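You operate a simulated robot arm through the tools that you are given. There is no shell and no other tool.

The job below is to be done with a simulated robot arm. You get a single attempt, and the scene is never put back.

## Task
Sand the worn patch on the railing, then oil it.
Fine: grey sanding pad, orange oil pad, brown oil dish; both pads back. A coat counts when it lies all over at full strength: go over it till it gets no stronger. What is to be rubbed or washed off counts as gone when no trace of it is left.

The check looks at the end state, three seconds after you hand in, the way a careful person would. Anything else that was tipped, shoved, dropped, spilled or broken makes it a failure.

## Robot
A 6-joint arm with a two-finger gripper, fixed in place. Base frame: the origin is at the foot of the arm, x ahead of it, y to its left, z up. Units: mm, degrees, N and s.
Its first joint turns from -166.0 to 166.0 degrees. Payload 2.45 kg.
The TCP is the grasp point between the finger pads, 20 mm short of the fingertips. In the tool frame z runs along the fingers and y along their closing line. Largest opening 140 mm; the body of the gripper starts 168 mm behind the TCP.
Orientation is told as [roll, pitch, yaw] about the base's x, y, z axes, in that order, counted from this pose: with the fingers straight down and closing along the base's y, the tool's x points along the base's -x, its y along +y and its z along -z.

## Interface
- The arm moves only by the tool apply_moves. Its argument "commands" is a list that holds one entry, the list of rows, each a list of 6 numbers: the shift along the base's x, y, z in mm, then the turn, a rotation vector about the base's x, y, z in degrees. In form: [[[dx, dy, dz, ax, ay, az], ...]]. A call has 1 to 20 rows; each row shifts and turns the commanded pose from where the row before left it. "grip" is the opening, from 0 (shut) to 1 (fully open), set as the call begins (left out, the last holds). A row lasts 0.2 s, in which the tool goes at most 50 mm and 8.6 degrees; a call with a longer step from one row to the next is refused whole, and so is a gripper value outside its range. Where a pose cannot be reached the arm comes as near as it can. A force on the tool above 40 N (or 10 N above the force at the start of the call, whichever is more), or a blocked arm, ends the call early, and 0.2 s more pass. Each finger travels about 45 mm/s and halts on what it meets, pressing with about 30 N; the grip force reading is that of the motor and also rises with nothing between the fingers. The clock runs only during rows and for 0.2 s after the last one: add rows that do not move to give the fingers time. The reply holds the time, the measured pose of the TCP, the force on the tool along the base axes, the opening and the grip force, in the units named above and with some noise, with the torque about the TCP (base axes, N m) and any sound that the robot's microphone picked up.
- Cameras (640 x 400 px; columns grow to the right, rows downward): "scene" is fixed at [49.7, -649.3, 1636.1]; the picture's right is [0.50, -0.87, 0.00], its down [-0.34, -0.20, -0.92] and it looks along [0.80, 0.46, -0.40] (base axes); focal length 332 px, centre (320, 200). "wrist" rides on the gripper at [78, 11, -209] in the tool frame; the picture's right is [-0.14, 0.99, 0.00], its down [-0.92, -0.13, -0.37] and it looks along [-0.36, -0.05, 0.93] (tool axes); focal length 280 px, centre (320, 200). There is no depth. A picture from a camera that has moved, and an enlarged one, comes with that camera's place and axes in the base frame and with its lens.
- camera(camera): a new picture of that camera. The clock stands still meanwhile.
- close_up(camera, box): a new picture of the part [left, top, right, bottom] of that camera's present view, enlarged. The clock stands still meanwhile.
- close_job(): hands the job in; it is judged then, once.

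Places have to be worked out from the pictures, the camera data and where the tool is seen. Open the gripper and draw the arm clear of the work before you hand the job in, unless the task says otherwise.

The tools are called after "Request:" as a command line: name --argument value ..., lists and objects as JSON in quotes. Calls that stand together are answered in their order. apply_moves: Moves the arm, as the interface text tells. Its arguments: {"type":"object","properties":{"commands":{"type":"array","items":{"type":"array","items":{"type":"array","items":{"type":"number"}}}},"grip":{"type":"number"}},"required":["commands"]} The other tools are called the same way: camera (camera) takes a picture; close_up (camera, box) takes an enlarged picture of a part of a camera's view; close_job () hands the job in.

At the start:

```text
clock: 0.0
tcp_pos: [640.2, -260.7, 1349.3]
orientation: [-0.1, 0.0, -0.1]
wrist_force: [0.1, -0.2, -0.8]
ft_torque: [-0.01, 0.0, -0.01]
opening: 140.0
grasp_force: 0.1
```

scene: 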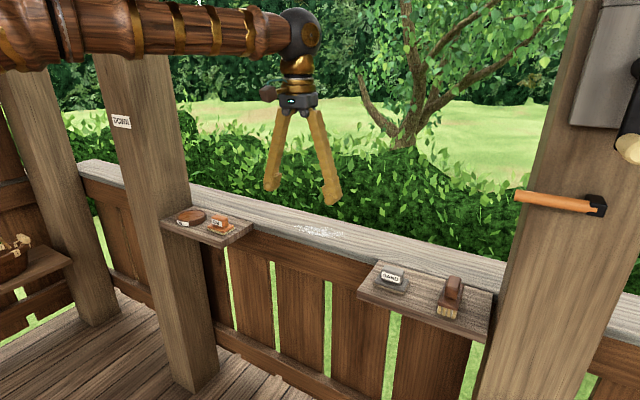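
wrist: 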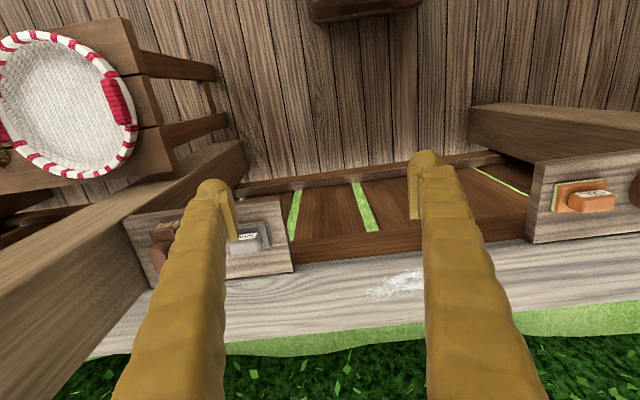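

I start by looking closer at the parts of the scene: the railing patch, the two shelves with the pads and the dish.

Request:
close_up --camera "scene" --box '[150, 190, 270, 265]'

Request:
close_up --camera "scene" --box '[350, 240, 510, 340]'

Request:
close_up --camera "scene" --box '[240, 180, 400, 280]'

Request:
close_up --camera "wrist" --box '[100, 180, 320, 318]'

Request:
close_up --camera "wrist" --box '[420, 140, 640, 278]'

```text
5.33 times, centred on (210, 228) of scene
camera zoom: at [49.7, -649.3, 1636.1], right [0.5, -0.87, 0.0], down [-0.34, -0.2, -0.92], along [0.8, 0.46, -0.4], focal length 1772 px, centre (907, 53)
```

zoom: 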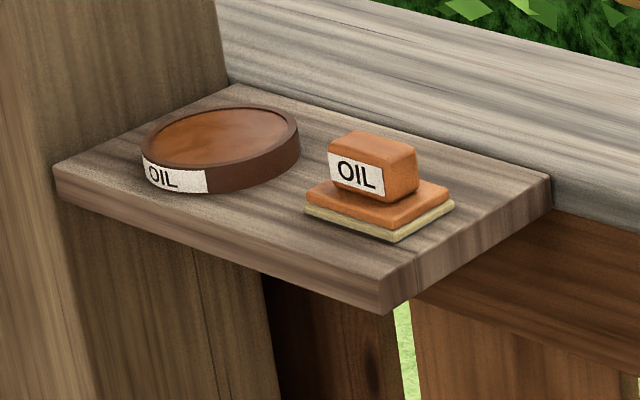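

```text
4.00 times, centred on (430, 290) of scene
camera zoom: at [49.7, -649.3, 1636.1], right [0.5, -0.87, 0.0], down [-0.34, -0.2, -0.92], along [0.8, 0.46, -0.4], focal length 1329 px, centre (-120, -160)
```

zoom: 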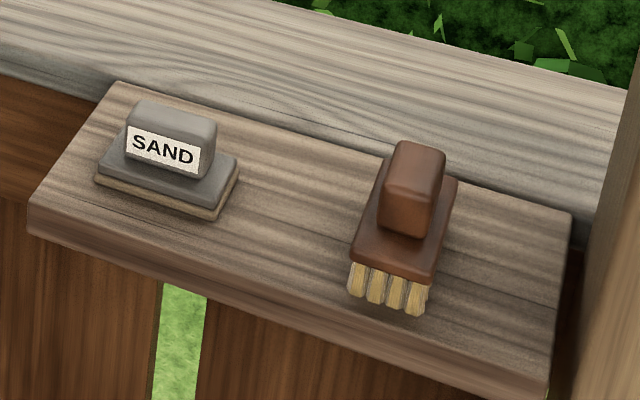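

```text
4.00 times, centred on (320, 230) of scene
camera zoom: at [49.7, -649.3, 1636.1], right [0.5, -0.87, 0.0], down [-0.34, -0.2, -0.92], along [0.8, 0.46, -0.4], focal length 1329 px, centre (320, 80)
```

zoom: 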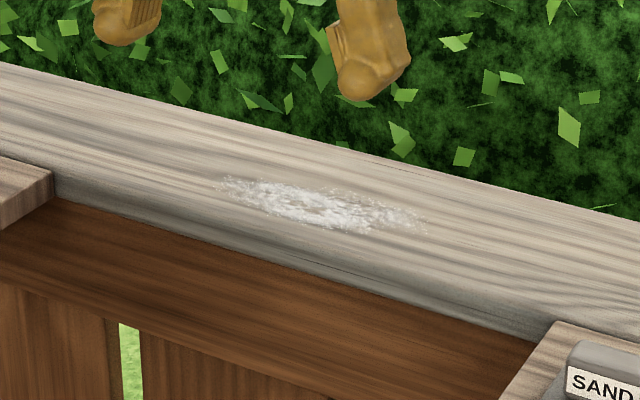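

```text
2.90 times, centred on (210, 249) of wrist
camera zoom: at [562.9, -250.4, 1559.0], right [0.14, 0.99, 0.0], down [0.92, -0.13, 0.37], along [0.37, -0.05, -0.93], focal length 813 px, centre (639, 58)
```

zoom: 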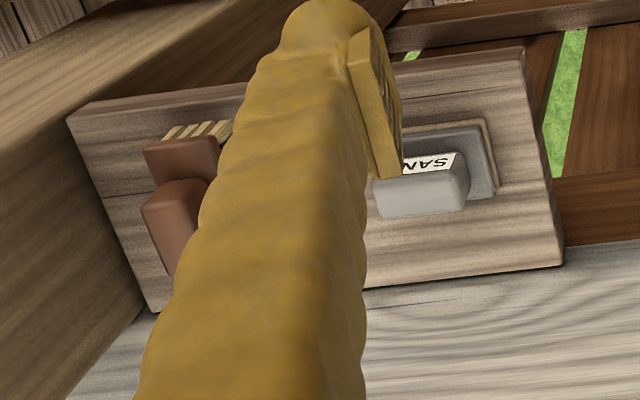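

```text
2.90 times, centred on (530, 209) of wrist
camera zoom: at [562.9, -250.4, 1559.0], right [0.14, 0.99, 0.0], down [0.92, -0.13, 0.37], along [0.37, -0.05, -0.93], focal length 813 px, centre (-289, 174)
```

zoom: 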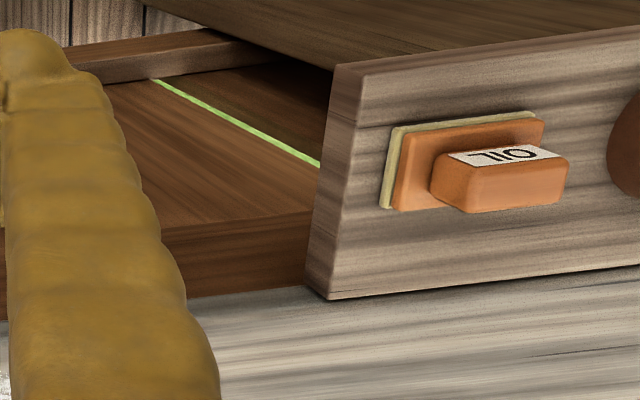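

From the two views I put the railing top at z≈1040, with the worn patch around x≈955-1035, y≈-205..0. Both shelves stand just in front of the railing, so I fly left at the present height to get a closer view of the oil shelf.

Request:
apply_moves --commands '[[[0, 40, 0, 0, 0, 0], [0, 40, 0, 0, 0, 0], [0, 40, 0, 0, 0, 0], [0, 40, 0, 0, 0, 0], [0, 40, 0, 0, 0, 0], [0, 40, 0, 0, 0, 0], [0, 40, 0, 0, 0, 0], [0, 40, 0, 0, 0, 0], [0, 40, 0, 0, 0, 0], [0, 40, 0, 0, 0, 0], [0, 0, 0, 0, 0, 0]]]'

Request:
camera --camera "wrist"

Request:
camera --camera "scene"

```text
clock: 2.4
tcp_pos: [642.4, 138.4, 1350.4]
orientation: [-0.1, -0.1, -0.2]
wrist_force: [0.2, 0.0, 1.2]
ft_torque: [0.02, -0.01, 0.01]
opening: 139.9
grasp_force: 0.1
```

```text
taken
camera wrist: at [564.7, 150.3, 1560.3], right [0.14, 0.99, 0.0], down [0.92, -0.13, 0.37], along [0.37, -0.05, -0.93], focal length 280 px, centre (320, 200)
```

wrist: 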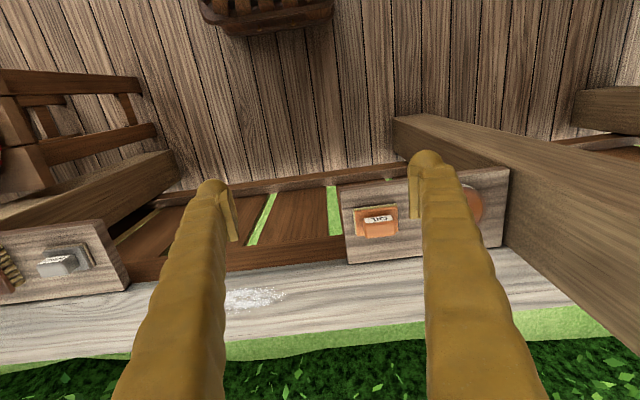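

```text
taken
```

scene: 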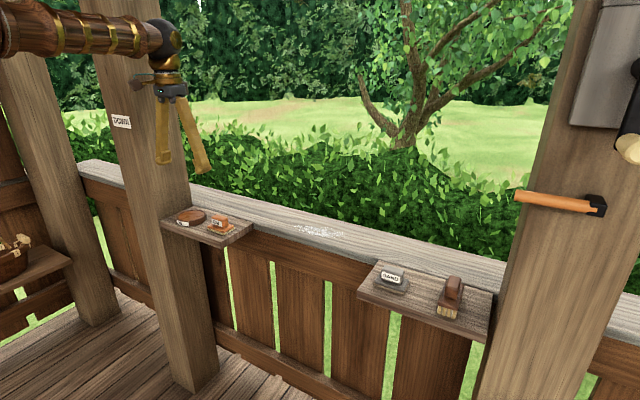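

The second view gives a 400 mm baseline with the first one. I enlarge the oil shelf, the sand shelf and the patch to measure them.

Request:
close_up --camera "wrist" --box '[330, 160, 522, 280]'

Request:
close_up --camera "wrist" --box '[0, 200, 192, 320]'

Request:
close_up --camera "wrist" --box '[190, 240, 350, 340]'

```text
3.33 times, centred on (426, 220) of wrist
camera zoom: at [564.7, 150.3, 1560.3], right [0.14, 0.99, 0.0], down [0.92, -0.13, 0.37], along [0.37, -0.05, -0.93], focal length 935 px, centre (-33, 133)
```

zoom: 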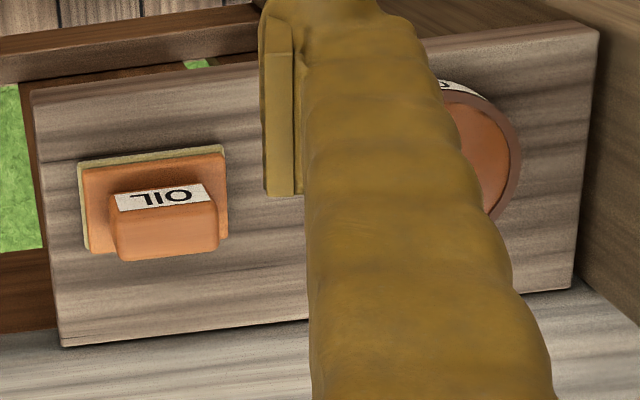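

```text
3.33 times, centred on (96, 260) of wrist
camera zoom: at [564.7, 150.3, 1560.3], right [0.14, 0.99, 0.0], down [0.92, -0.13, 0.37], along [0.37, -0.05, -0.93], focal length 935 px, centre (1067, 0)
```

zoom: 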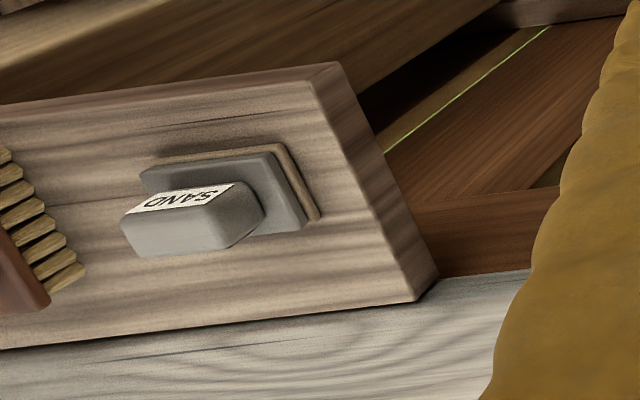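

```text
4.00 times, centred on (270, 290) of wrist
camera zoom: at [564.7, 150.3, 1560.3], right [0.14, 0.99, 0.0], down [0.92, -0.13, 0.37], along [0.37, -0.05, -0.93], focal length 1122 px, centre (520, -160)
```

zoom: 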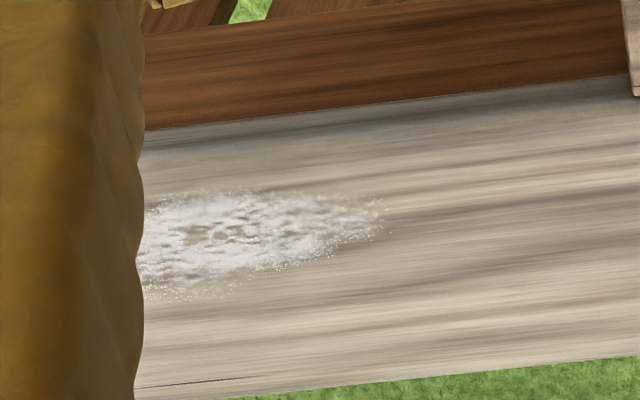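

Triangulating the two wrist views puts the oil block's top at about (832, 230, 1078), roughly 58 mm along y and 30 mm along x. Next I fly to look down at the sanding pad, which the scene camera suggests is near (840, -432).

Request:
apply_moves --commands '[[[6.5, -38, -6.7, 0, 0, 0], [6.5, -38, -6.7, 0, 0, 0], [6.5, -38, -6.7, 0, 0, 0], [6.5, -38, -6.7, 0, 0, 0], [6.5, -38, -6.7, 0, 0, 0], [6.5, -38, -6.7, 0, 0, 0], [6.5, -38, -6.7, 0, 0, 0], [6.5, -38, -6.7, 0, 0, 0], [6.5, -38, -6.7, 0, 0, 0], [6.5, -38, -6.7, 0, 0, 0], [6.5, -38, -6.7, 0, 0, 0], [6.5, -38, -6.7, 0, 0, 0], [6.5, -38, -6.7, 0, 0, 0], [6.5, -38, -6.7, 0, 0, 0], [6.5, -38, -6.7, 0, 0, 0], [0, 0, 0, 0, 0, 0]]]'

Request:
camera --camera "wrist"

Request:
close_up --camera "wrist" --box '[220, 140, 412, 260]'

```text
clock: 5.8
tcp_pos: [741.3, -431.2, 1248.1]
orientation: [-0.1, -0.2, 0.0]
wrist_force: [-0.1, -0.1, 0.7]
ft_torque: [-0.03, -0.03, 0.0]
opening: 139.8
grasp_force: 0.0
```

```text
taken
camera wrist: at [662.6, -420.2, 1457.0], right [0.14, 0.99, 0.0], down [0.92, -0.13, 0.37], along [0.37, -0.05, -0.93], focal length 280 px, centre (320, 200)
```

wrist: 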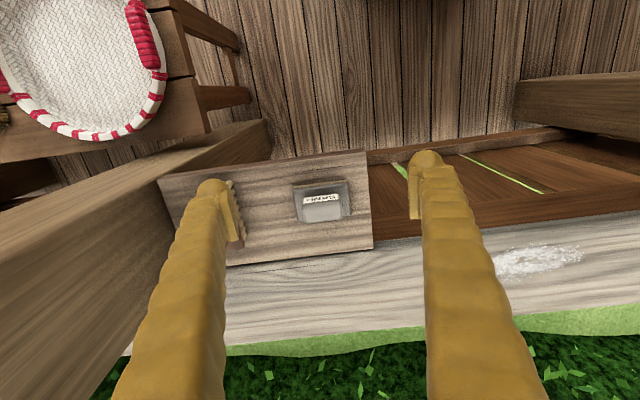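

```text
3.33 times, centred on (316, 200) of wrist
camera zoom: at [662.6, -420.2, 1457.0], right [0.14, 0.99, 0.0], down [0.92, -0.13, 0.37], along [0.37, -0.05, -0.93], focal length 935 px, centre (333, 200)
```

zoom: 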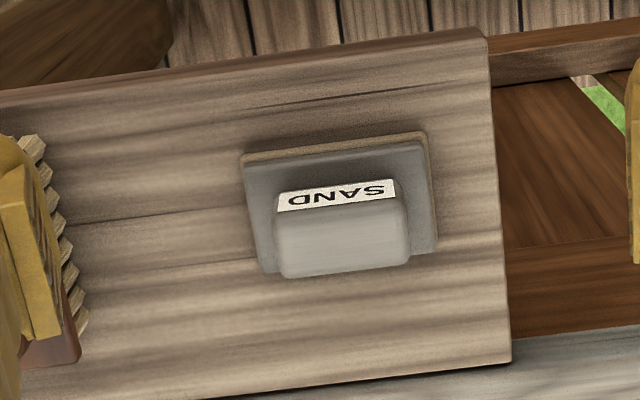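

This view with the earlier one puts the sanding block's top at about (829, -439, 1083). The shelf tops come out at z≈1030, and the railing top at z≈1025. Before grasping I fly above the far corner of the patch in free air to check that the arm can reach it pointing straight down.

Request:
apply_moves --commands '[[[29, 23, -8, 0, 0, 0], [29, 23, -8, 0, 0, 0], [29, 23, -8, 0, 0, 0], [29, 23, -8, 0, 0, 0], [29, 23, -8, 0, 0, 0], [29, 23, -8, 0, 0, 0], [29, 23, -8, 0, 0, 0], [29, 23, -8, 0, 0, 0], [29, 23, -8, 0, 0, 0], [29, 23, -8, 0, 0, 0], [0, 0, 0, 0, 0, 0], [0, 0, 0, 0, 0, 0]]]'

Request:
camera --camera "wrist"

Request:
camera --camera "scene"

```text
clock: 8.4
tcp_pos: [1028.4, -199.6, 1171.3]
orientation: [-0.1, 0.0, -0.1]
wrist_force: [0.5, -0.4, 0.3]
ft_torque: [0.0, 0.0, 0.04]
opening: 140.2
grasp_force: 0.0
```

```text
taken
camera wrist: at [950.8, -189.3, 1379.2], right [0.14, 0.99, 0.0], down [0.92, -0.13, 0.37], along [0.37, -0.05, -0.93], focal length 280 px, centre (320, 200)
```

wrist: 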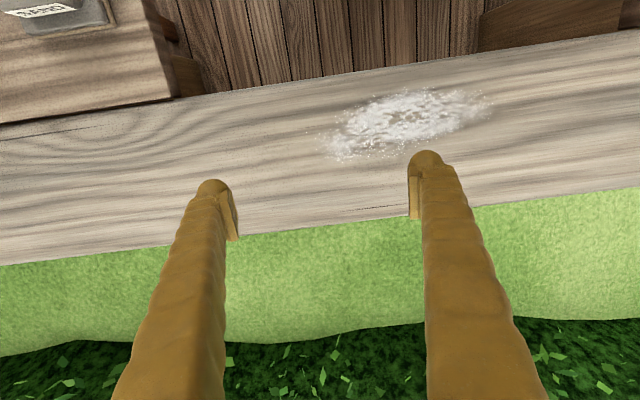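

```text
taken
```

scene: 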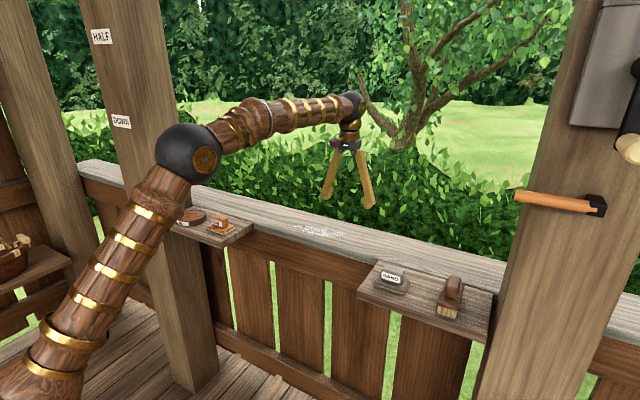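

The arm reaches this far corner without trouble, and the whole patch is visible from here. I enlarge it to measure its extent.

Request:
close_up --camera "wrist" --box '[304, 60, 512, 190]'

Request:
close_up --camera "wrist" --box '[0, 0, 192, 120]'

```text
3.08 times, centred on (408, 125) of wrist
camera zoom: at [950.8, -189.3, 1379.2], right [0.14, 0.99, 0.0], down [0.92, -0.13, 0.37], along [0.37, -0.05, -0.93], focal length 863 px, centre (49, 431)
```

zoom: 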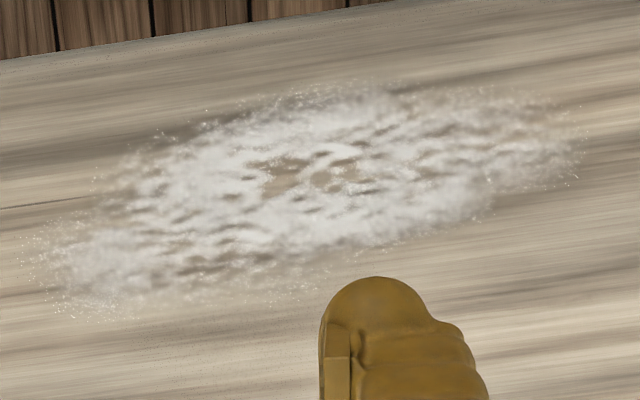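

```text
3.33 times, centred on (96, 60) of wrist
camera zoom: at [950.8, -189.3, 1379.2], right [0.14, 0.99, 0.0], down [0.92, -0.13, 0.37], along [0.37, -0.05, -0.93], focal length 935 px, centre (1067, 667)
```

zoom: 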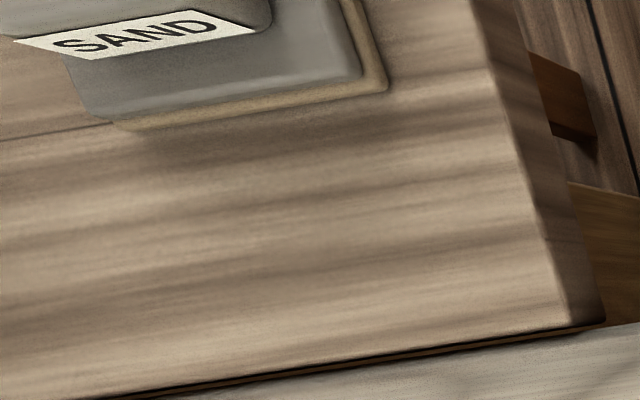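

The patch spans about x 963-1042 and y -208 to 15, and the railing front edge is at x≈938. Now I go above the sanding pad at (829, -439) with the fingers opened to about 100 mm to prepare the grasp.

Request:
apply_moves --commands '[[[-25, -30, 3, 0, 0, 0], [-25, -30, 3, 0, 0, 0], [-25, -30, 3, 0, 0, 0], [-25, -30, 3, 0, 0, 0], [-25, -30, 3, 0, 0, 0], [-25, -30, 3, 0, 0, 0], [-25, -30, 3, 0, 0, 0], [-24.4, -29.4, 3, 0, 0, 0], [0, 0, 0, 0, 0, 0], [0, 0, 0, 0, 0, 0]]]' --grip 0.72

Request:
camera --camera "wrist"

Request:
close_up --camera "wrist" --box '[200, 100, 440, 250]'

Request:
close_up --camera "scene" --box '[340, 190, 500, 290]'

```text
clock: 10.6
tcp_pos: [825.8, -441.0, 1192.4]
orientation: [-0.1, -0.1, 0.0]
wrist_force: [-0.8, 0.0, -0.1]
ft_torque: [0.02, 0.0, -0.03]
opening: 100.6
grasp_force: 0.0
```

```text
taken
camera wrist: at [748.5, -430.5, 1401.9], right [0.14, 0.99, 0.0], down [0.92, -0.13, 0.37], along [0.37, -0.05, -0.93], focal length 280 px, centre (320, 200)
```

wrist: 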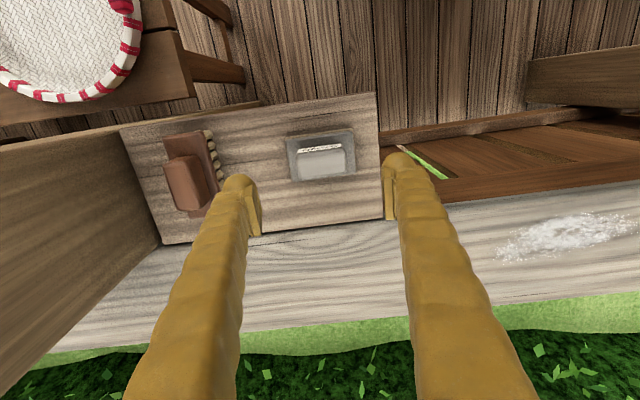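

```text
2.67 times, centred on (320, 175) of wrist
camera zoom: at [748.5, -430.5, 1401.9], right [0.14, 0.99, 0.0], down [0.92, -0.13, 0.37], along [0.37, -0.05, -0.93], focal length 748 px, centre (320, 267)
```

zoom: 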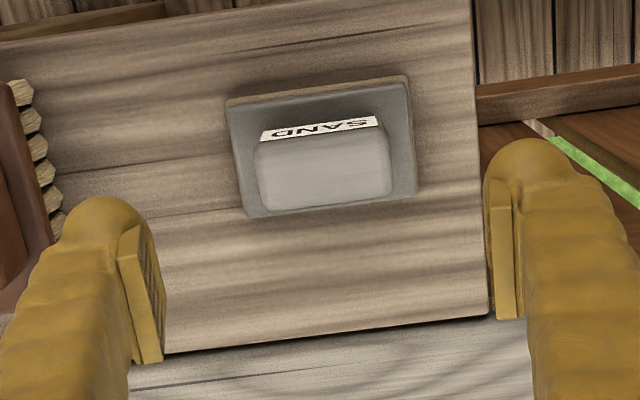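

```text
4.00 times, centred on (420, 240) of scene
camera zoom: at [49.7, -649.3, 1636.1], right [0.5, -0.87, 0.0], down [-0.34, -0.2, -0.92], along [0.8, 0.46, -0.4], focal length 1329 px, centre (-80, 40)
```

zoom: 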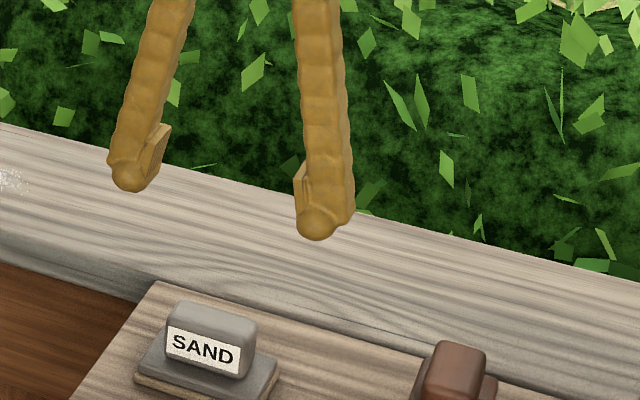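

The block is centred at about (830, -440) and sits square between the open fingers. I correct by a few mm and lower the fingertips to just below the block's top, then check.

Request:
apply_moves --commands '[[[4.5, 1, 0, 0, 0, 0], [0, 0, -30, 0, 0, 0], [0, 0, -30, 0, 0, 0], [0, 0, -20, 0, 0, 0], [0, 0, -20, 0, 0, 0], [0, 0, 0, 0, 0, 0]]]'

Request:
camera --camera "wrist"

Request:
close_up --camera "scene" --box '[340, 220, 468, 300]'

```text
clock: 12.0
tcp_pos: [832.4, -443.5, 1092.1]
orientation: [0.0, -0.1, -0.1]
wrist_force: [0.9, 0.1, 0.3]
ft_torque: [0.03, 0.01, -0.03]
opening: 100.7
grasp_force: 0.2
```

```text
taken
camera wrist: at [754.3, -430.6, 1302.8], right [0.14, 0.99, 0.0], down [0.92, -0.13, 0.37], along [0.37, -0.05, -0.93], focal length 280 px, centre (320, 200)
```

wrist: 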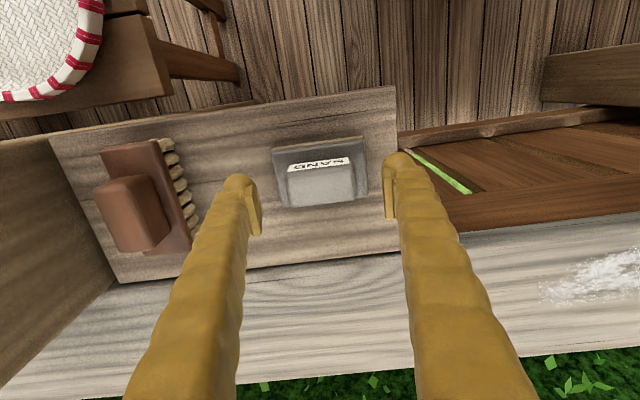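

```text
5.00 times, centred on (404, 260) of scene
camera zoom: at [49.7, -649.3, 1636.1], right [0.5, -0.87, 0.0], down [-0.34, -0.2, -0.92], along [0.8, 0.46, -0.4], focal length 1661 px, centre (-100, -100)
```

zoom: 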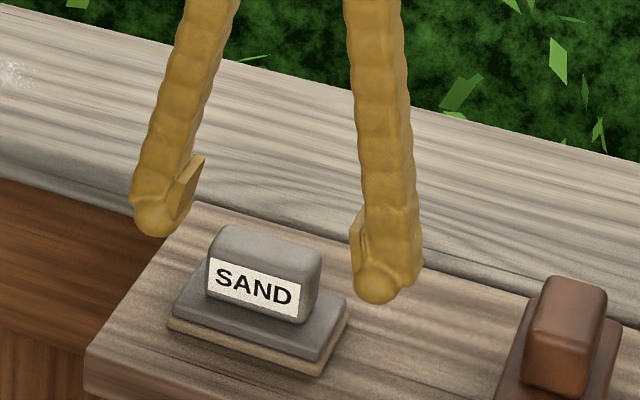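

The fingers straddle the block with clearance on both sides. I check the centring with an enlarged wrist view before going lower.

Request:
close_up --camera "wrist" --box '[224, 120, 416, 240]'

```text
3.33 times, centred on (320, 180) of wrist
camera zoom: at [754.3, -430.6, 1302.8], right [0.14, 0.99, 0.0], down [0.92, -0.13, 0.37], along [0.37, -0.05, -0.93], focal length 935 px, centre (320, 267)
```

zoom: 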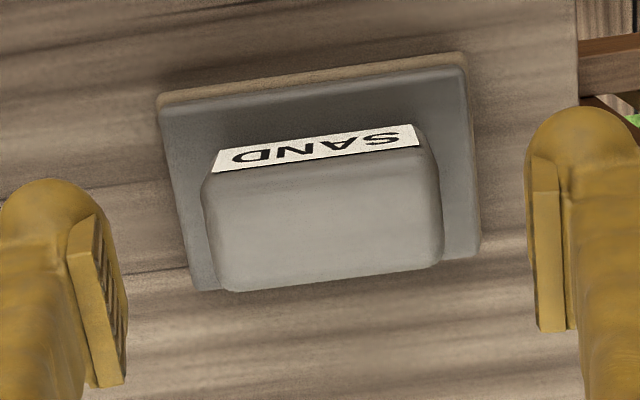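

The block's top centre lies at (829.5, -441), right between the fingers, and it is about 57 mm wide. I lower 16 mm more, then close on the block.

Request:
apply_moves --commands '[[[-1, 0, -8, 0, 0, 0], [0, 0, -8, 0, 0, 0], [0, 0, 0, 0, 0, 0]]]'

Request:
apply_moves --commands '[[[0, 0, 0, 0, 0, 0], [0, 0, 0, 0, 0, 0], [0, 0, 0, 0, 0, 0], [0, 0, 0, 0, 0, 0], [0, 0, 0, 0, 0, 0]]]' --grip 0.0

Request:
close_up --camera "scene" --box '[340, 220, 468, 300]'

Request:
close_up --camera "wrist" --box '[224, 120, 416, 240]'

```text
clock: 12.8
tcp_pos: [831.3, -439.8, 1078.2]
orientation: [-0.2, -0.1, -0.1]
wrist_force: [-0.1, 0.4, 0.7]
ft_torque: [0.02, -0.01, 0.01]
opening: 100.8
grasp_force: 0.1
```

```text
clock: 14.0
tcp_pos: [830.7, -440.6, 1078.1]
orientation: [-0.2, 0.0, -0.1]
wrist_force: [0.1, 0.2, -0.1]
ft_torque: [0.0, 0.01, 0.03]
opening: 58.9
grasp_force: 30.0
```

```text
5.00 times, centred on (404, 260) of scene
camera zoom: at [49.7, -649.3, 1636.1], right [0.5, -0.87, 0.0], down [-0.34, -0.2, -0.92], along [0.8, 0.46, -0.4], focal length 1661 px, centre (-100, -100)
```

zoom: 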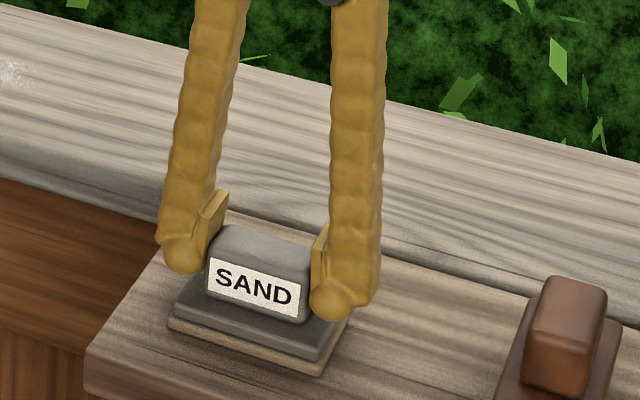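

```text
3.33 times, centred on (320, 180) of wrist
camera zoom: at [753.7, -429.3, 1287.3], right [0.14, 0.99, 0.0], down [0.92, -0.13, 0.37], along [0.37, -0.05, -0.93], focal length 935 px, centre (320, 267)
```

zoom: 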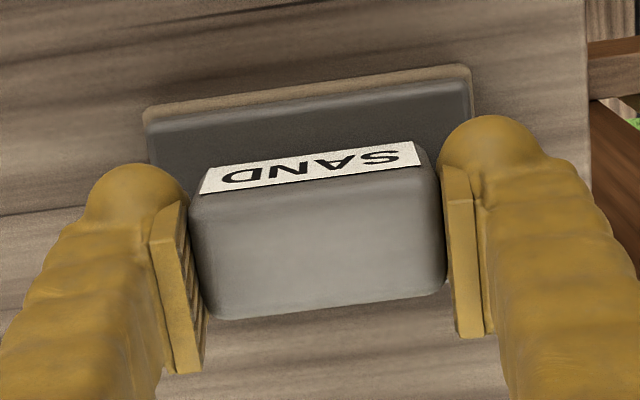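

The block is held, with the opening at 58.9 mm and the grip at 30 N; its home is TCP (830.7, -440.6, 1078). I lift it straight up and check how it hangs.

Request:
apply_moves --commands '[[[0, 0, 8, 0, 0, 0], [0, 0, 15, 0, 0, 0], [0, 0, 20, 0, 0, 0], [0, 0, 20, 0, 0, 0], [0, 0, 0, 0, 0, 0]]]'

Request:
camera --camera "wrist"

Request:
close_up --camera "scene" --box '[340, 200, 468, 280]'

```text
clock: 15.2
tcp_pos: [832.4, -439.7, 1139.9]
orientation: [-0.1, -0.1, -0.1]
wrist_force: [0.0, 0.3, -0.8]
ft_torque: [0.01, 0.03, -0.05]
opening: 0.1
grasp_force: 29.1
```

```text
taken
camera wrist: at [754.8, -428.2, 1348.7], right [0.14, 0.99, 0.0], down [0.92, -0.13, 0.37], along [0.37, -0.05, -0.93], focal length 280 px, centre (320, 200)
```

wrist: 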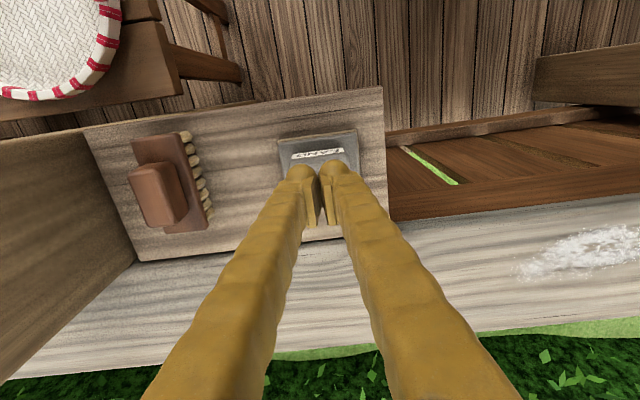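

```text
5.00 times, centred on (404, 240) of scene
camera zoom: at [49.7, -649.3, 1636.1], right [0.5, -0.87, 0.0], down [-0.34, -0.2, -0.92], along [0.8, 0.46, -0.4], focal length 1661 px, centre (-100, 0)
```

zoom: 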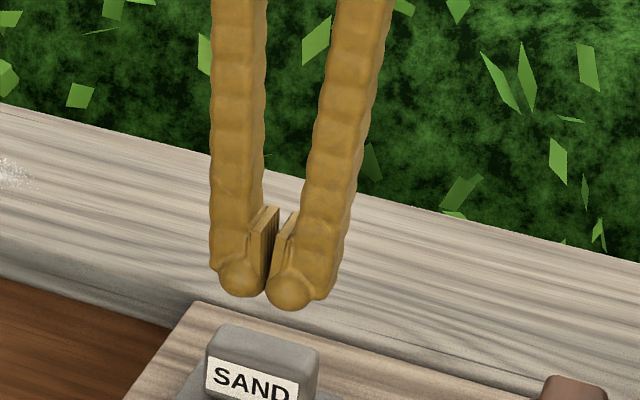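

The block slipped out as I lifted: the opening reads 0.1 mm and the pad is still on the shelf. My grasp was too high on the block's rounded top, so I open again and check whether the pad moved before regrasping lower.

Request:
apply_moves --commands '[[[0, 0, 0, 0, 0, 0], [0, 0, 0, 0, 0, 0], [0, 0, 0, 0, 0, 0], [0, 0, 0, 0, 0, 0], [0, 0, 0, 0, 0, 0], [0, 0, 0, 0, 0, 0]]]' --grip 0.62

Request:
close_up --camera "wrist" --box '[224, 100, 416, 220]'

Request:
close_up --camera "scene" --box '[340, 220, 468, 300]'

```text
clock: 16.6
tcp_pos: [831.7, -439.4, 1138.5]
orientation: [-0.1, -0.1, -0.1]
wrist_force: [0.3, -1.0, -0.6]
ft_torque: [-0.02, 0.0, -0.03]
opening: 86.7
grasp_force: 0.0
```

```text
3.33 times, centred on (320, 160) of wrist
camera zoom: at [754.8, -428.2, 1348.4], right [0.14, 0.99, 0.0], down [0.92, -0.13, 0.37], along [0.37, -0.05, -0.93], focal length 935 px, centre (320, 333)
```

zoom: 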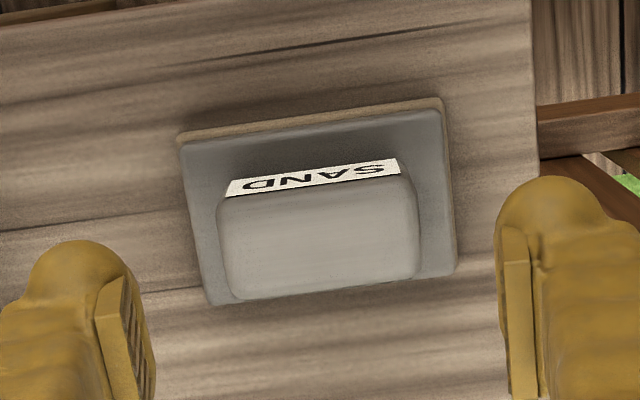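

```text
5.00 times, centred on (404, 260) of scene
camera zoom: at [49.7, -649.3, 1636.1], right [0.5, -0.87, 0.0], down [-0.34, -0.2, -0.92], along [0.8, 0.46, -0.4], focal length 1661 px, centre (-100, -100)
```

zoom: 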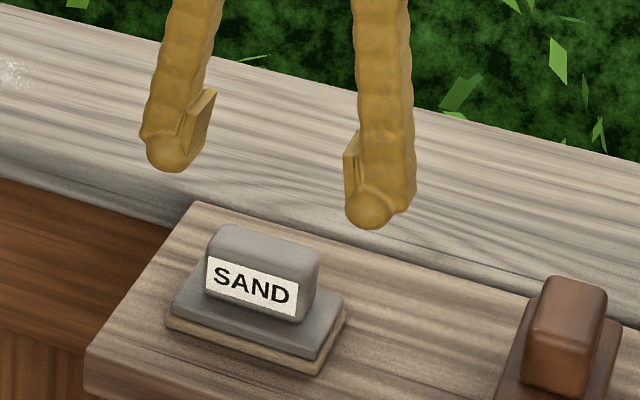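

The pad stayed within about a millimetre of its place. I narrow the fingers to about 67 mm so they come down over the plate ends, then lower in small steps, watching for contact with the plate.

Request:
apply_moves --commands '[[[-1, -0.7, -15, 0, 0, 0], [0, 0, -20, 0, 0, 0], [0, 0, -20, 0, 0, 0], [0, 0, -8, 0, 0, 0], [0, 0, -2, 0, 0, 0], [0, 0, -1, 0, 0, 0], [0, 0, 0, 0, 0, 0]]]' --grip 0.48

Request:
close_up --camera "wrist" --box '[224, 120, 416, 240]'

Request:
close_up --camera "scene" --box '[364, 240, 444, 290]'

```text
clock: 18.2
tcp_pos: [832.1, -440.2, 1073.9]
orientation: [-0.1, -0.2, -0.1]
wrist_force: [0.1, 0.0, -1.1]
ft_torque: [0.03, 0.01, 0.02]
opening: 67.1
grasp_force: 0.2
```

```text
3.33 times, centred on (320, 180) of wrist
camera zoom: at [753.5, -429.3, 1283.0], right [0.14, 0.99, 0.0], down [0.92, -0.13, 0.37], along [0.37, -0.05, -0.93], focal length 935 px, centre (320, 267)
```

zoom: 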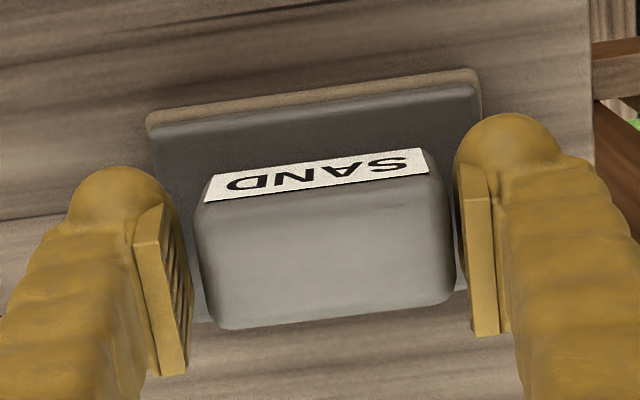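

```text
8.00 times, centred on (404, 265) of scene
camera zoom: at [49.7, -649.3, 1636.1], right [0.5, -0.87, 0.0], down [-0.34, -0.2, -0.92], along [0.8, 0.46, -0.4], focal length 2658 px, centre (-352, -320)
```

zoom: 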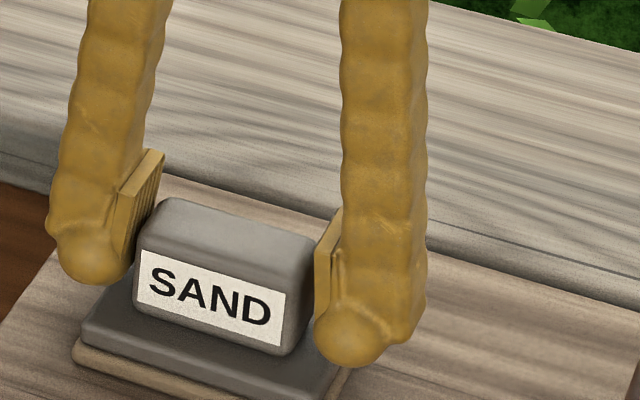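

No contact yet and the block is centred between the fingers. I keep lowering in 1 mm steps.

Request:
apply_moves --commands '[[[0, 0, -1, 0, 0, 0], [0, 0, -1, 0, 0, 0], [0, 0, -1, 0, 0, 0], [0, 0, 0, 0, 0, 0]]]'

Request:
apply_moves --commands '[[[0, 0, -1, 0, 0, 0], [0, 0, -1, 0, 0, 0], [0, 0, 0, 0, 0, 0]]]'

Request:
close_up --camera "scene" --box '[364, 240, 444, 290]'

```text
clock: 19.2
tcp_pos: [832.1, -440.8, 1070.0]
orientation: [-0.1, 0.0, -0.1]
wrist_force: [0.7, -0.5, -0.7]
ft_torque: [0.02, 0.01, 0.0]
opening: 67.2
grasp_force: 0.0
```

```text
clock: 20.0
tcp_pos: [830.6, -440.3, 1068.1]
orientation: [-0.1, -0.1, 0.0]
wrist_force: [0.2, 0.0, -0.4]
ft_torque: [-0.01, 0.0, 0.02]
opening: 67.0
grasp_force: 0.1
```

```text
8.00 times, centred on (404, 265) of scene
camera zoom: at [49.7, -649.3, 1636.1], right [0.5, -0.87, 0.0], down [-0.34, -0.2, -0.92], along [0.8, 0.46, -0.4], focal length 2658 px, centre (-352, -320)
```

zoom: 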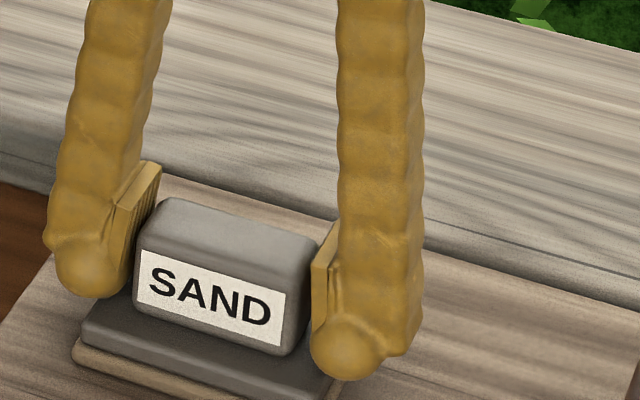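

At TCP z≈1068 there is still no contact force. I continue down in small steps.

Request:
apply_moves --commands '[[[0, 0, -1, 0, 0, 0], [0, 0, -1, 0, 0, 0], [0, 0, 0, 0, 0, 0]]]'

Request:
apply_moves --commands '[[[0, 0, -1, 0, 0, 0], [0, 0, -1, 0, 0, 0], [0, 0, 0, 0, 0, 0]]]'

Request:
close_up --camera "scene" --box '[364, 240, 444, 290]'

Request:
close_up --camera "wrist" --box '[224, 120, 416, 240]'

```text
clock: 20.8
tcp_pos: [830.2, -440.6, 1066.8]
orientation: [-0.1, -0.2, -0.2]
wrist_force: [1.1, 0.6, 3.5]
ft_torque: [0.04, -0.04, -0.01]
opening: 67.5
grasp_force: 0.1
```

```text
clock: 21.6
tcp_pos: [831.0, -440.5, 1067.2]
orientation: [-0.1, -0.2, -0.1]
wrist_force: [-2.0, 4.7, 36.9]
ft_torque: [0.59, 0.08, 0.03]
opening: 67.6
grasp_force: 0.0
```

```text
8.00 times, centred on (404, 265) of scene
camera zoom: at [49.7, -649.3, 1636.1], right [0.5, -0.87, 0.0], down [-0.34, -0.2, -0.92], along [0.8, 0.46, -0.4], focal length 2658 px, centre (-352, -320)
```

zoom: 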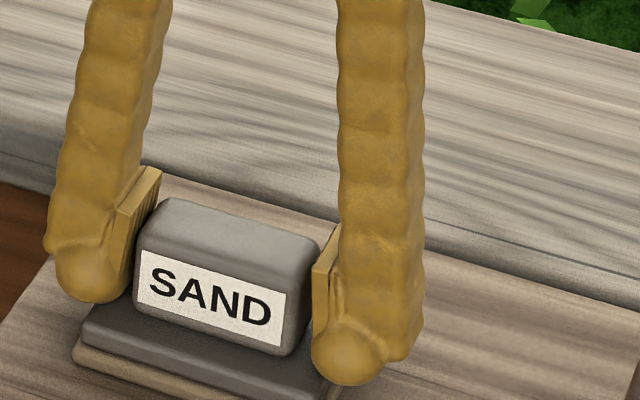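

```text
3.33 times, centred on (320, 180) of wrist
camera zoom: at [752.6, -429.1, 1275.4], right [0.14, 0.99, 0.0], down [0.92, -0.13, 0.37], along [0.37, -0.05, -0.93], focal length 935 px, centre (320, 267)
```

zoom: 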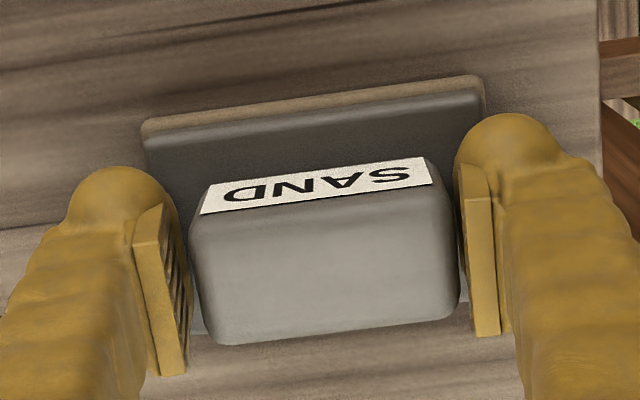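

The fingertips touched the plate at TCP z≈1067, so its top is at z≈1047, and the force rose at roughly 18 N per mm. I back off 2.5 mm and close on the block there, at its full height.

Request:
apply_moves --commands '[[[0, 0, 2.5, 0, 0, 0], [0, 0, 0, 0, 0, 0]]]'

Request:
apply_moves --commands '[[[0, 0, 0, 0, 0, 0], [0, 0, 0, 0, 0, 0], [0, 0, 0, 0, 0, 0], [0, 0, 0, 0, 0, 0]]]' --grip 0.0

Request:
apply_moves --commands '[[[0, 0, 2, 0, 0, 0], [0, 0, 3, 0, 0, 0], [0, 0, 5, 0, 0, 0], [0, 0, 5, 0, 0, 0], [0, 0, 0, 0, 0, 0]]]'

Request:
close_up --camera "scene" --box '[364, 240, 444, 290]'

```text
clock: 22.2
tcp_pos: [831.0, -441.3, 1066.4]
orientation: [-0.1, 0.0, -0.1]
wrist_force: [1.6, -1.7, 18.3]
ft_torque: [0.13, -0.04, -0.02]
opening: 67.6
grasp_force: 0.1
```

```text
clock: 23.2
tcp_pos: [831.0, -438.9, 1067.0]
orientation: [-0.2, -0.1, 0.0]
wrist_force: [-2.1, 7.1, 20.5]
ft_torque: [0.14, 0.15, -0.01]
opening: 60.6
grasp_force: 30.1
```

```text
clock: 24.4
tcp_pos: [831.6, -439.0, 1082.6]
orientation: [0.0, -0.1, 0.0]
wrist_force: [0.1, -0.2, -0.9]
ft_torque: [-0.02, 0.01, 0.02]
opening: 60.3
grasp_force: 29.9
```

```text
8.00 times, centred on (404, 265) of scene
camera zoom: at [49.7, -649.3, 1636.1], right [0.5, -0.87, 0.0], down [-0.34, -0.2, -0.92], along [0.8, 0.46, -0.4], focal length 2658 px, centre (-352, -320)
```

zoom: 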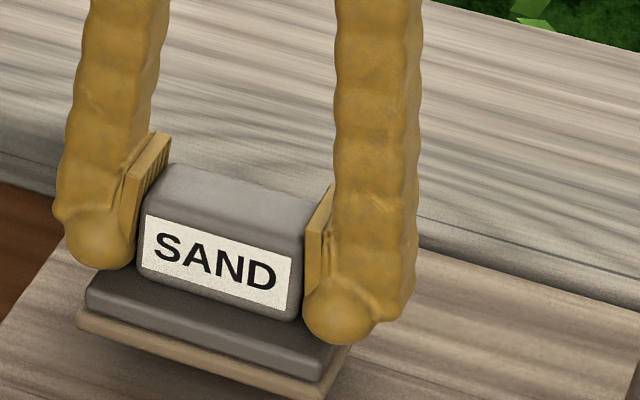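

The sanding pad is now firmly held, with the opening at 60 mm, and it rises with the gripper. I lift it clear and carry it to above the middle of the patch.

Request:
apply_moves --commands '[[[0, 0, 16, 0, 0, 0], [0, 0, 16, 0, 0, 0], [0, 0, 16, 0, 0, 0], [16, 34, 0, 0, 0, 0], [16, 34, 0, 0, 0, 0], [16, 34, 0, 0, 0, 0], [16, 34, 0, 0, 0, 0], [16, 34, 0, 0, 0, 0], [16, 34, 0, 0, 0, 0], [16, 34, 0, 0, 0, 0], [16, 34, 0, 0, 0, 0], [16, 34, 0, 0, 0, 0], [16, 34, 0, 0, 0, 0], [0, 0, 0, 0, 0, 0]]]'

Request:
camera --camera "wrist"

Request:
close_up --camera "scene" --box '[240, 150, 400, 250]'

```text
clock: 27.4
tcp_pos: [989.2, -101.2, 1130.4]
orientation: [0.0, -0.1, -0.1]
wrist_force: [-0.2, -0.2, -0.8]
ft_torque: [0.0, 0.0, -0.02]
opening: 59.8
grasp_force: 30.4
```

```text
taken
camera wrist: at [911.7, -90.8, 1340.2], right [0.14, 0.99, 0.0], down [0.92, -0.13, 0.37], along [0.37, -0.05, -0.93], focal length 280 px, centre (320, 200)
```

wrist: 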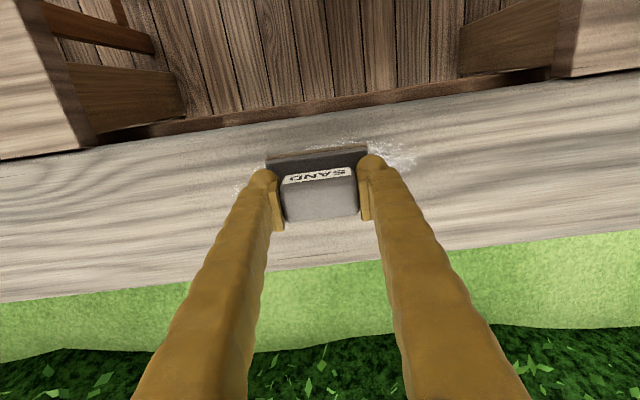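

```text
4.00 times, centred on (320, 200) of scene
camera zoom: at [49.7, -649.3, 1636.1], right [0.5, -0.87, 0.0], down [-0.34, -0.2, -0.92], along [0.8, 0.46, -0.4], focal length 1329 px, centre (320, 200)
```

zoom: 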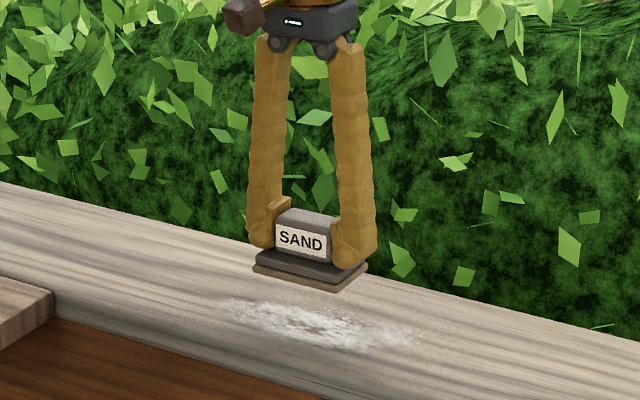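

The pad hangs level above the patch. I lower to about 12 mm above the expected contact, then feel downward.

Request:
apply_moves --commands '[[[0, 0, -20, 0, 0, 0], [0, 0, -20, 0, 0, 0], [0, 0, -13, 0, 0, 0], [0, 0, 0, 0, 0, 0]]]'

Request:
apply_moves --commands '[[[0, 0, -2, 0, 0, 0], [0, 0, -2, 0, 0, 0], [0, 0, -2, 0, 0, 0], [0, 0, 0, 0, 0, 0]]]'

Request:
apply_moves --commands '[[[0, 0, -1, 0, 0, 0], [0, 0, -1, 0, 0, 0], [0, 0, 0, 0, 0, 0]]]'

Request:
close_up --camera "scene" --box '[270, 180, 366, 240]'

```text
clock: 28.4
tcp_pos: [991.4, -100.8, 1076.5]
orientation: [-0.1, 0.0, 0.0]
wrist_force: [-0.2, 0.1, -1.5]
ft_torque: [-0.02, 0.0, 0.02]
opening: 60.4
grasp_force: 30.0
```

```text
clock: 29.4
tcp_pos: [992.5, -101.5, 1071.5]
orientation: [-0.1, -0.2, 0.1]
wrist_force: [0.1, -0.5, -1.6]
ft_torque: [0.02, -0.02, 0.01]
opening: 59.8
grasp_force: 30.4
```

```text
clock: 30.2
tcp_pos: [991.9, -101.3, 1069.0]
orientation: [-0.1, -0.1, -0.1]
wrist_force: [0.4, -0.9, -0.3]
ft_torque: [0.01, 0.02, 0.02]
opening: 60.1
grasp_force: 30.5
```

```text
6.67 times, centred on (318, 210) of scene
camera zoom: at [49.7, -649.3, 1636.1], right [0.5, -0.87, 0.0], down [-0.34, -0.2, -0.92], along [0.8, 0.46, -0.4], focal length 2215 px, centre (333, 133)
```

zoom: 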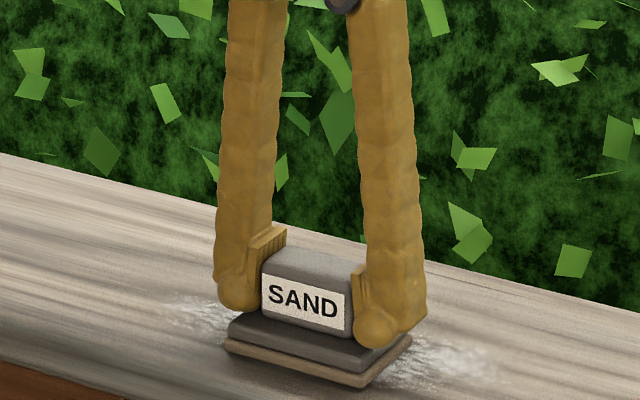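

No contact at TCP z≈1069. I keep feeling downward in 1-2 mm steps.

Request:
apply_moves --commands '[[[0, 0, -1, 0, 0, 0], [0, 0, -1, 0, 0, 0], [0, 0, 0, 0, 0, 0]]]'

Request:
apply_moves --commands '[[[0, 0, -1, 0, 0, 0], [0, 0, -1, 0, 0, 0], [0, 0, 0, 0, 0, 0]]]'

Request:
apply_moves --commands '[[[0, 0, -1, 0, 0, 0], [0, 0, -0.5, 0, 0, 0], [0, 0, 0, 0, 0, 0]]]'

```text
clock: 31.0
tcp_pos: [991.3, -100.2, 1067.7]
orientation: [-0.2, -0.1, 0.0]
wrist_force: [-0.8, 0.3, -0.1]
ft_torque: [0.0, -0.03, -0.02]
opening: 60.0
grasp_force: 30.3
```

```text
clock: 31.8
tcp_pos: [991.9, -101.0, 1067.6]
orientation: [-0.1, -0.2, -0.1]
wrist_force: [2.7, -5.5, 28.2]
ft_torque: [0.04, 0.38, 0.01]
opening: 60.4
grasp_force: 30.2
```

```text
clock: 32.3
tcp_pos: [992.4, -99.5, 1068.1]
orientation: [0.0, -0.2, 0.0]
wrist_force: [-1.9, 0.9, 9.3]
ft_torque: [0.08, 0.32, 0.02]
opening: 60.2
grasp_force: 30.4
stopped in row 2: the force on the tool passed its limit at 43 N (the readings are from after the stop); the commanded pose is now the measured one
```

The pad touched the railing at TCP z≈1067.5 and now rests with about 9 N. I make a first trial stroke along the railing and watch the force.

Request:
apply_moves --commands '[[[0, 10, 0, 0, 0, 0], [0, 10, 0, 0, 0, 0], [0, 10, 0, 0, 0, 0], [0, 10, 0, 0, 0, 0], [0, 10, 0, 0, 0, 0], [0, 10, 0, 0, 0, 0], [0, 10, 0, 0, 0, 0], [0, 10, 0, 0, 0, 0]]]'

Request:
camera --camera "wrist"

Request:
close_up --camera "scene" --box '[256, 180, 384, 260]'

```text
clock: 34.1
tcp_pos: [991.0, -21.3, 1066.7]
orientation: [-0.1, -0.2, 0.0]
wrist_force: [0.2, -6.8, 23.3]
ft_torque: [0.01, 0.35, 0.12]
opening: 60.5
grasp_force: 29.7
```

```text
taken
camera wrist: at [912.9, -9.5, 1276.4], right [0.14, 0.99, 0.0], down [0.92, -0.13, 0.37], along [0.37, -0.05, -0.93], focal length 280 px, centre (320, 200)
```

wrist: 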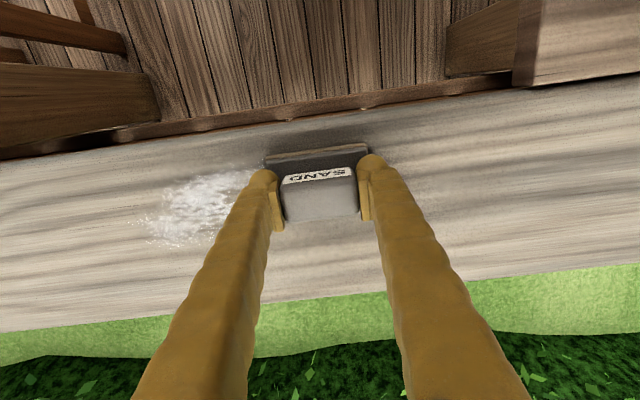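

```text
5.00 times, centred on (320, 220) of scene
camera zoom: at [49.7, -649.3, 1636.1], right [0.5, -0.87, 0.0], down [-0.34, -0.2, -0.92], along [0.8, 0.46, -0.4], focal length 1661 px, centre (320, 100)
```

zoom: 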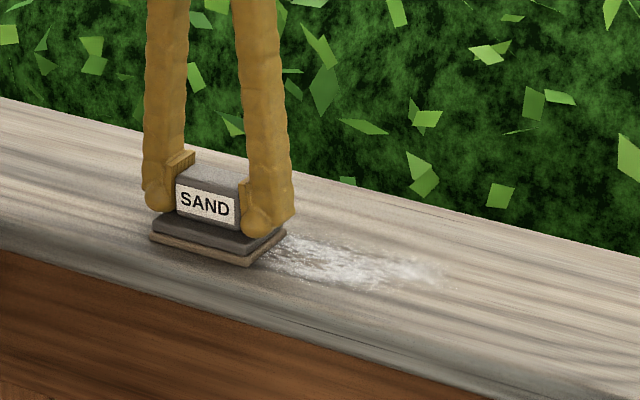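

The stroke ran well with about 23 N normal force and 7 N friction. I continue with full-length strokes over the patch along this line.

Request:
apply_moves --commands '[[[0, 10, 0, 0, 0, 0], [0, 10, 0, 0, 0, 0], [0, -10, 0, 0, 0, 0], [0, -10, 0, 0, 0, 0], [0, -10, 0, 0, 0, 0], [0, -10, 0, 0, 0, 0], [0, -10, 0, 0, 0, 0], [0, -10, 0, 0, 0, 0], [0, -10, 0, 0, 0, 0], [0, -10, 0, 0, 0, 0], [0, -10, 0, 0, 0, 0], [0, -10, 0, 0, 0, 0], [0, -10, 0, 0, 0, 0], [0, -10, 0, 0, 0, 0], [0, -10, 0, 0, 0, 0], [0, -10, 0, 0, 0, 0], [0, -10, 0, 0, 0, 0], [0, -10, 0, 0, 0, 0], [0, -10, 0, 0, 0, 0], [0, -10, 0, 0, 0, 0]]]'

Request:
camera --camera "wrist"

Request:
close_up --camera "scene" --box '[256, 180, 384, 260]'

```text
clock: 38.3
tcp_pos: [991.9, -181.8, 1066.8]
orientation: [0.0, -0.2, 0.0]
wrist_force: [-0.2, 5.4, 15.8]
ft_torque: [0.02, 0.11, -0.23]
opening: 60.4
grasp_force: 29.9
```

```text
taken
camera wrist: at [913.4, -170.3, 1276.3], right [0.14, 0.99, 0.0], down [0.92, -0.13, 0.37], along [0.37, -0.05, -0.93], focal length 280 px, centre (320, 200)
```

wrist: 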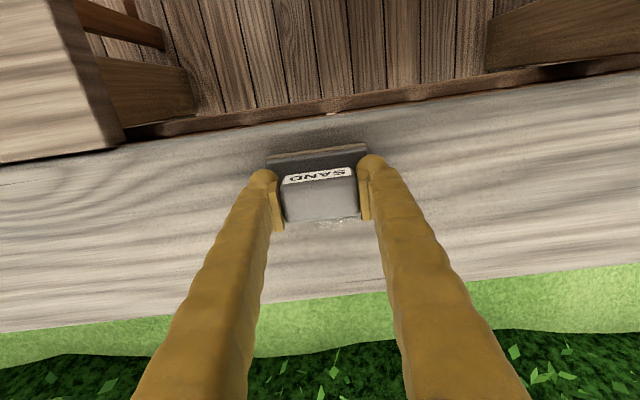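

```text
5.00 times, centred on (320, 220) of scene
camera zoom: at [49.7, -649.3, 1636.1], right [0.5, -0.87, 0.0], down [-0.34, -0.2, -0.92], along [0.8, 0.46, -0.4], focal length 1661 px, centre (320, 100)
```

zoom: 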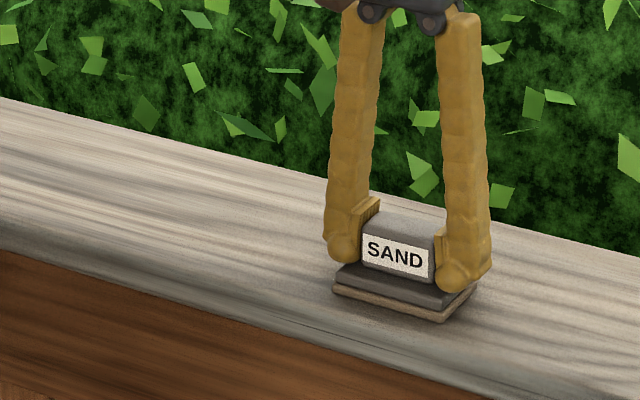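

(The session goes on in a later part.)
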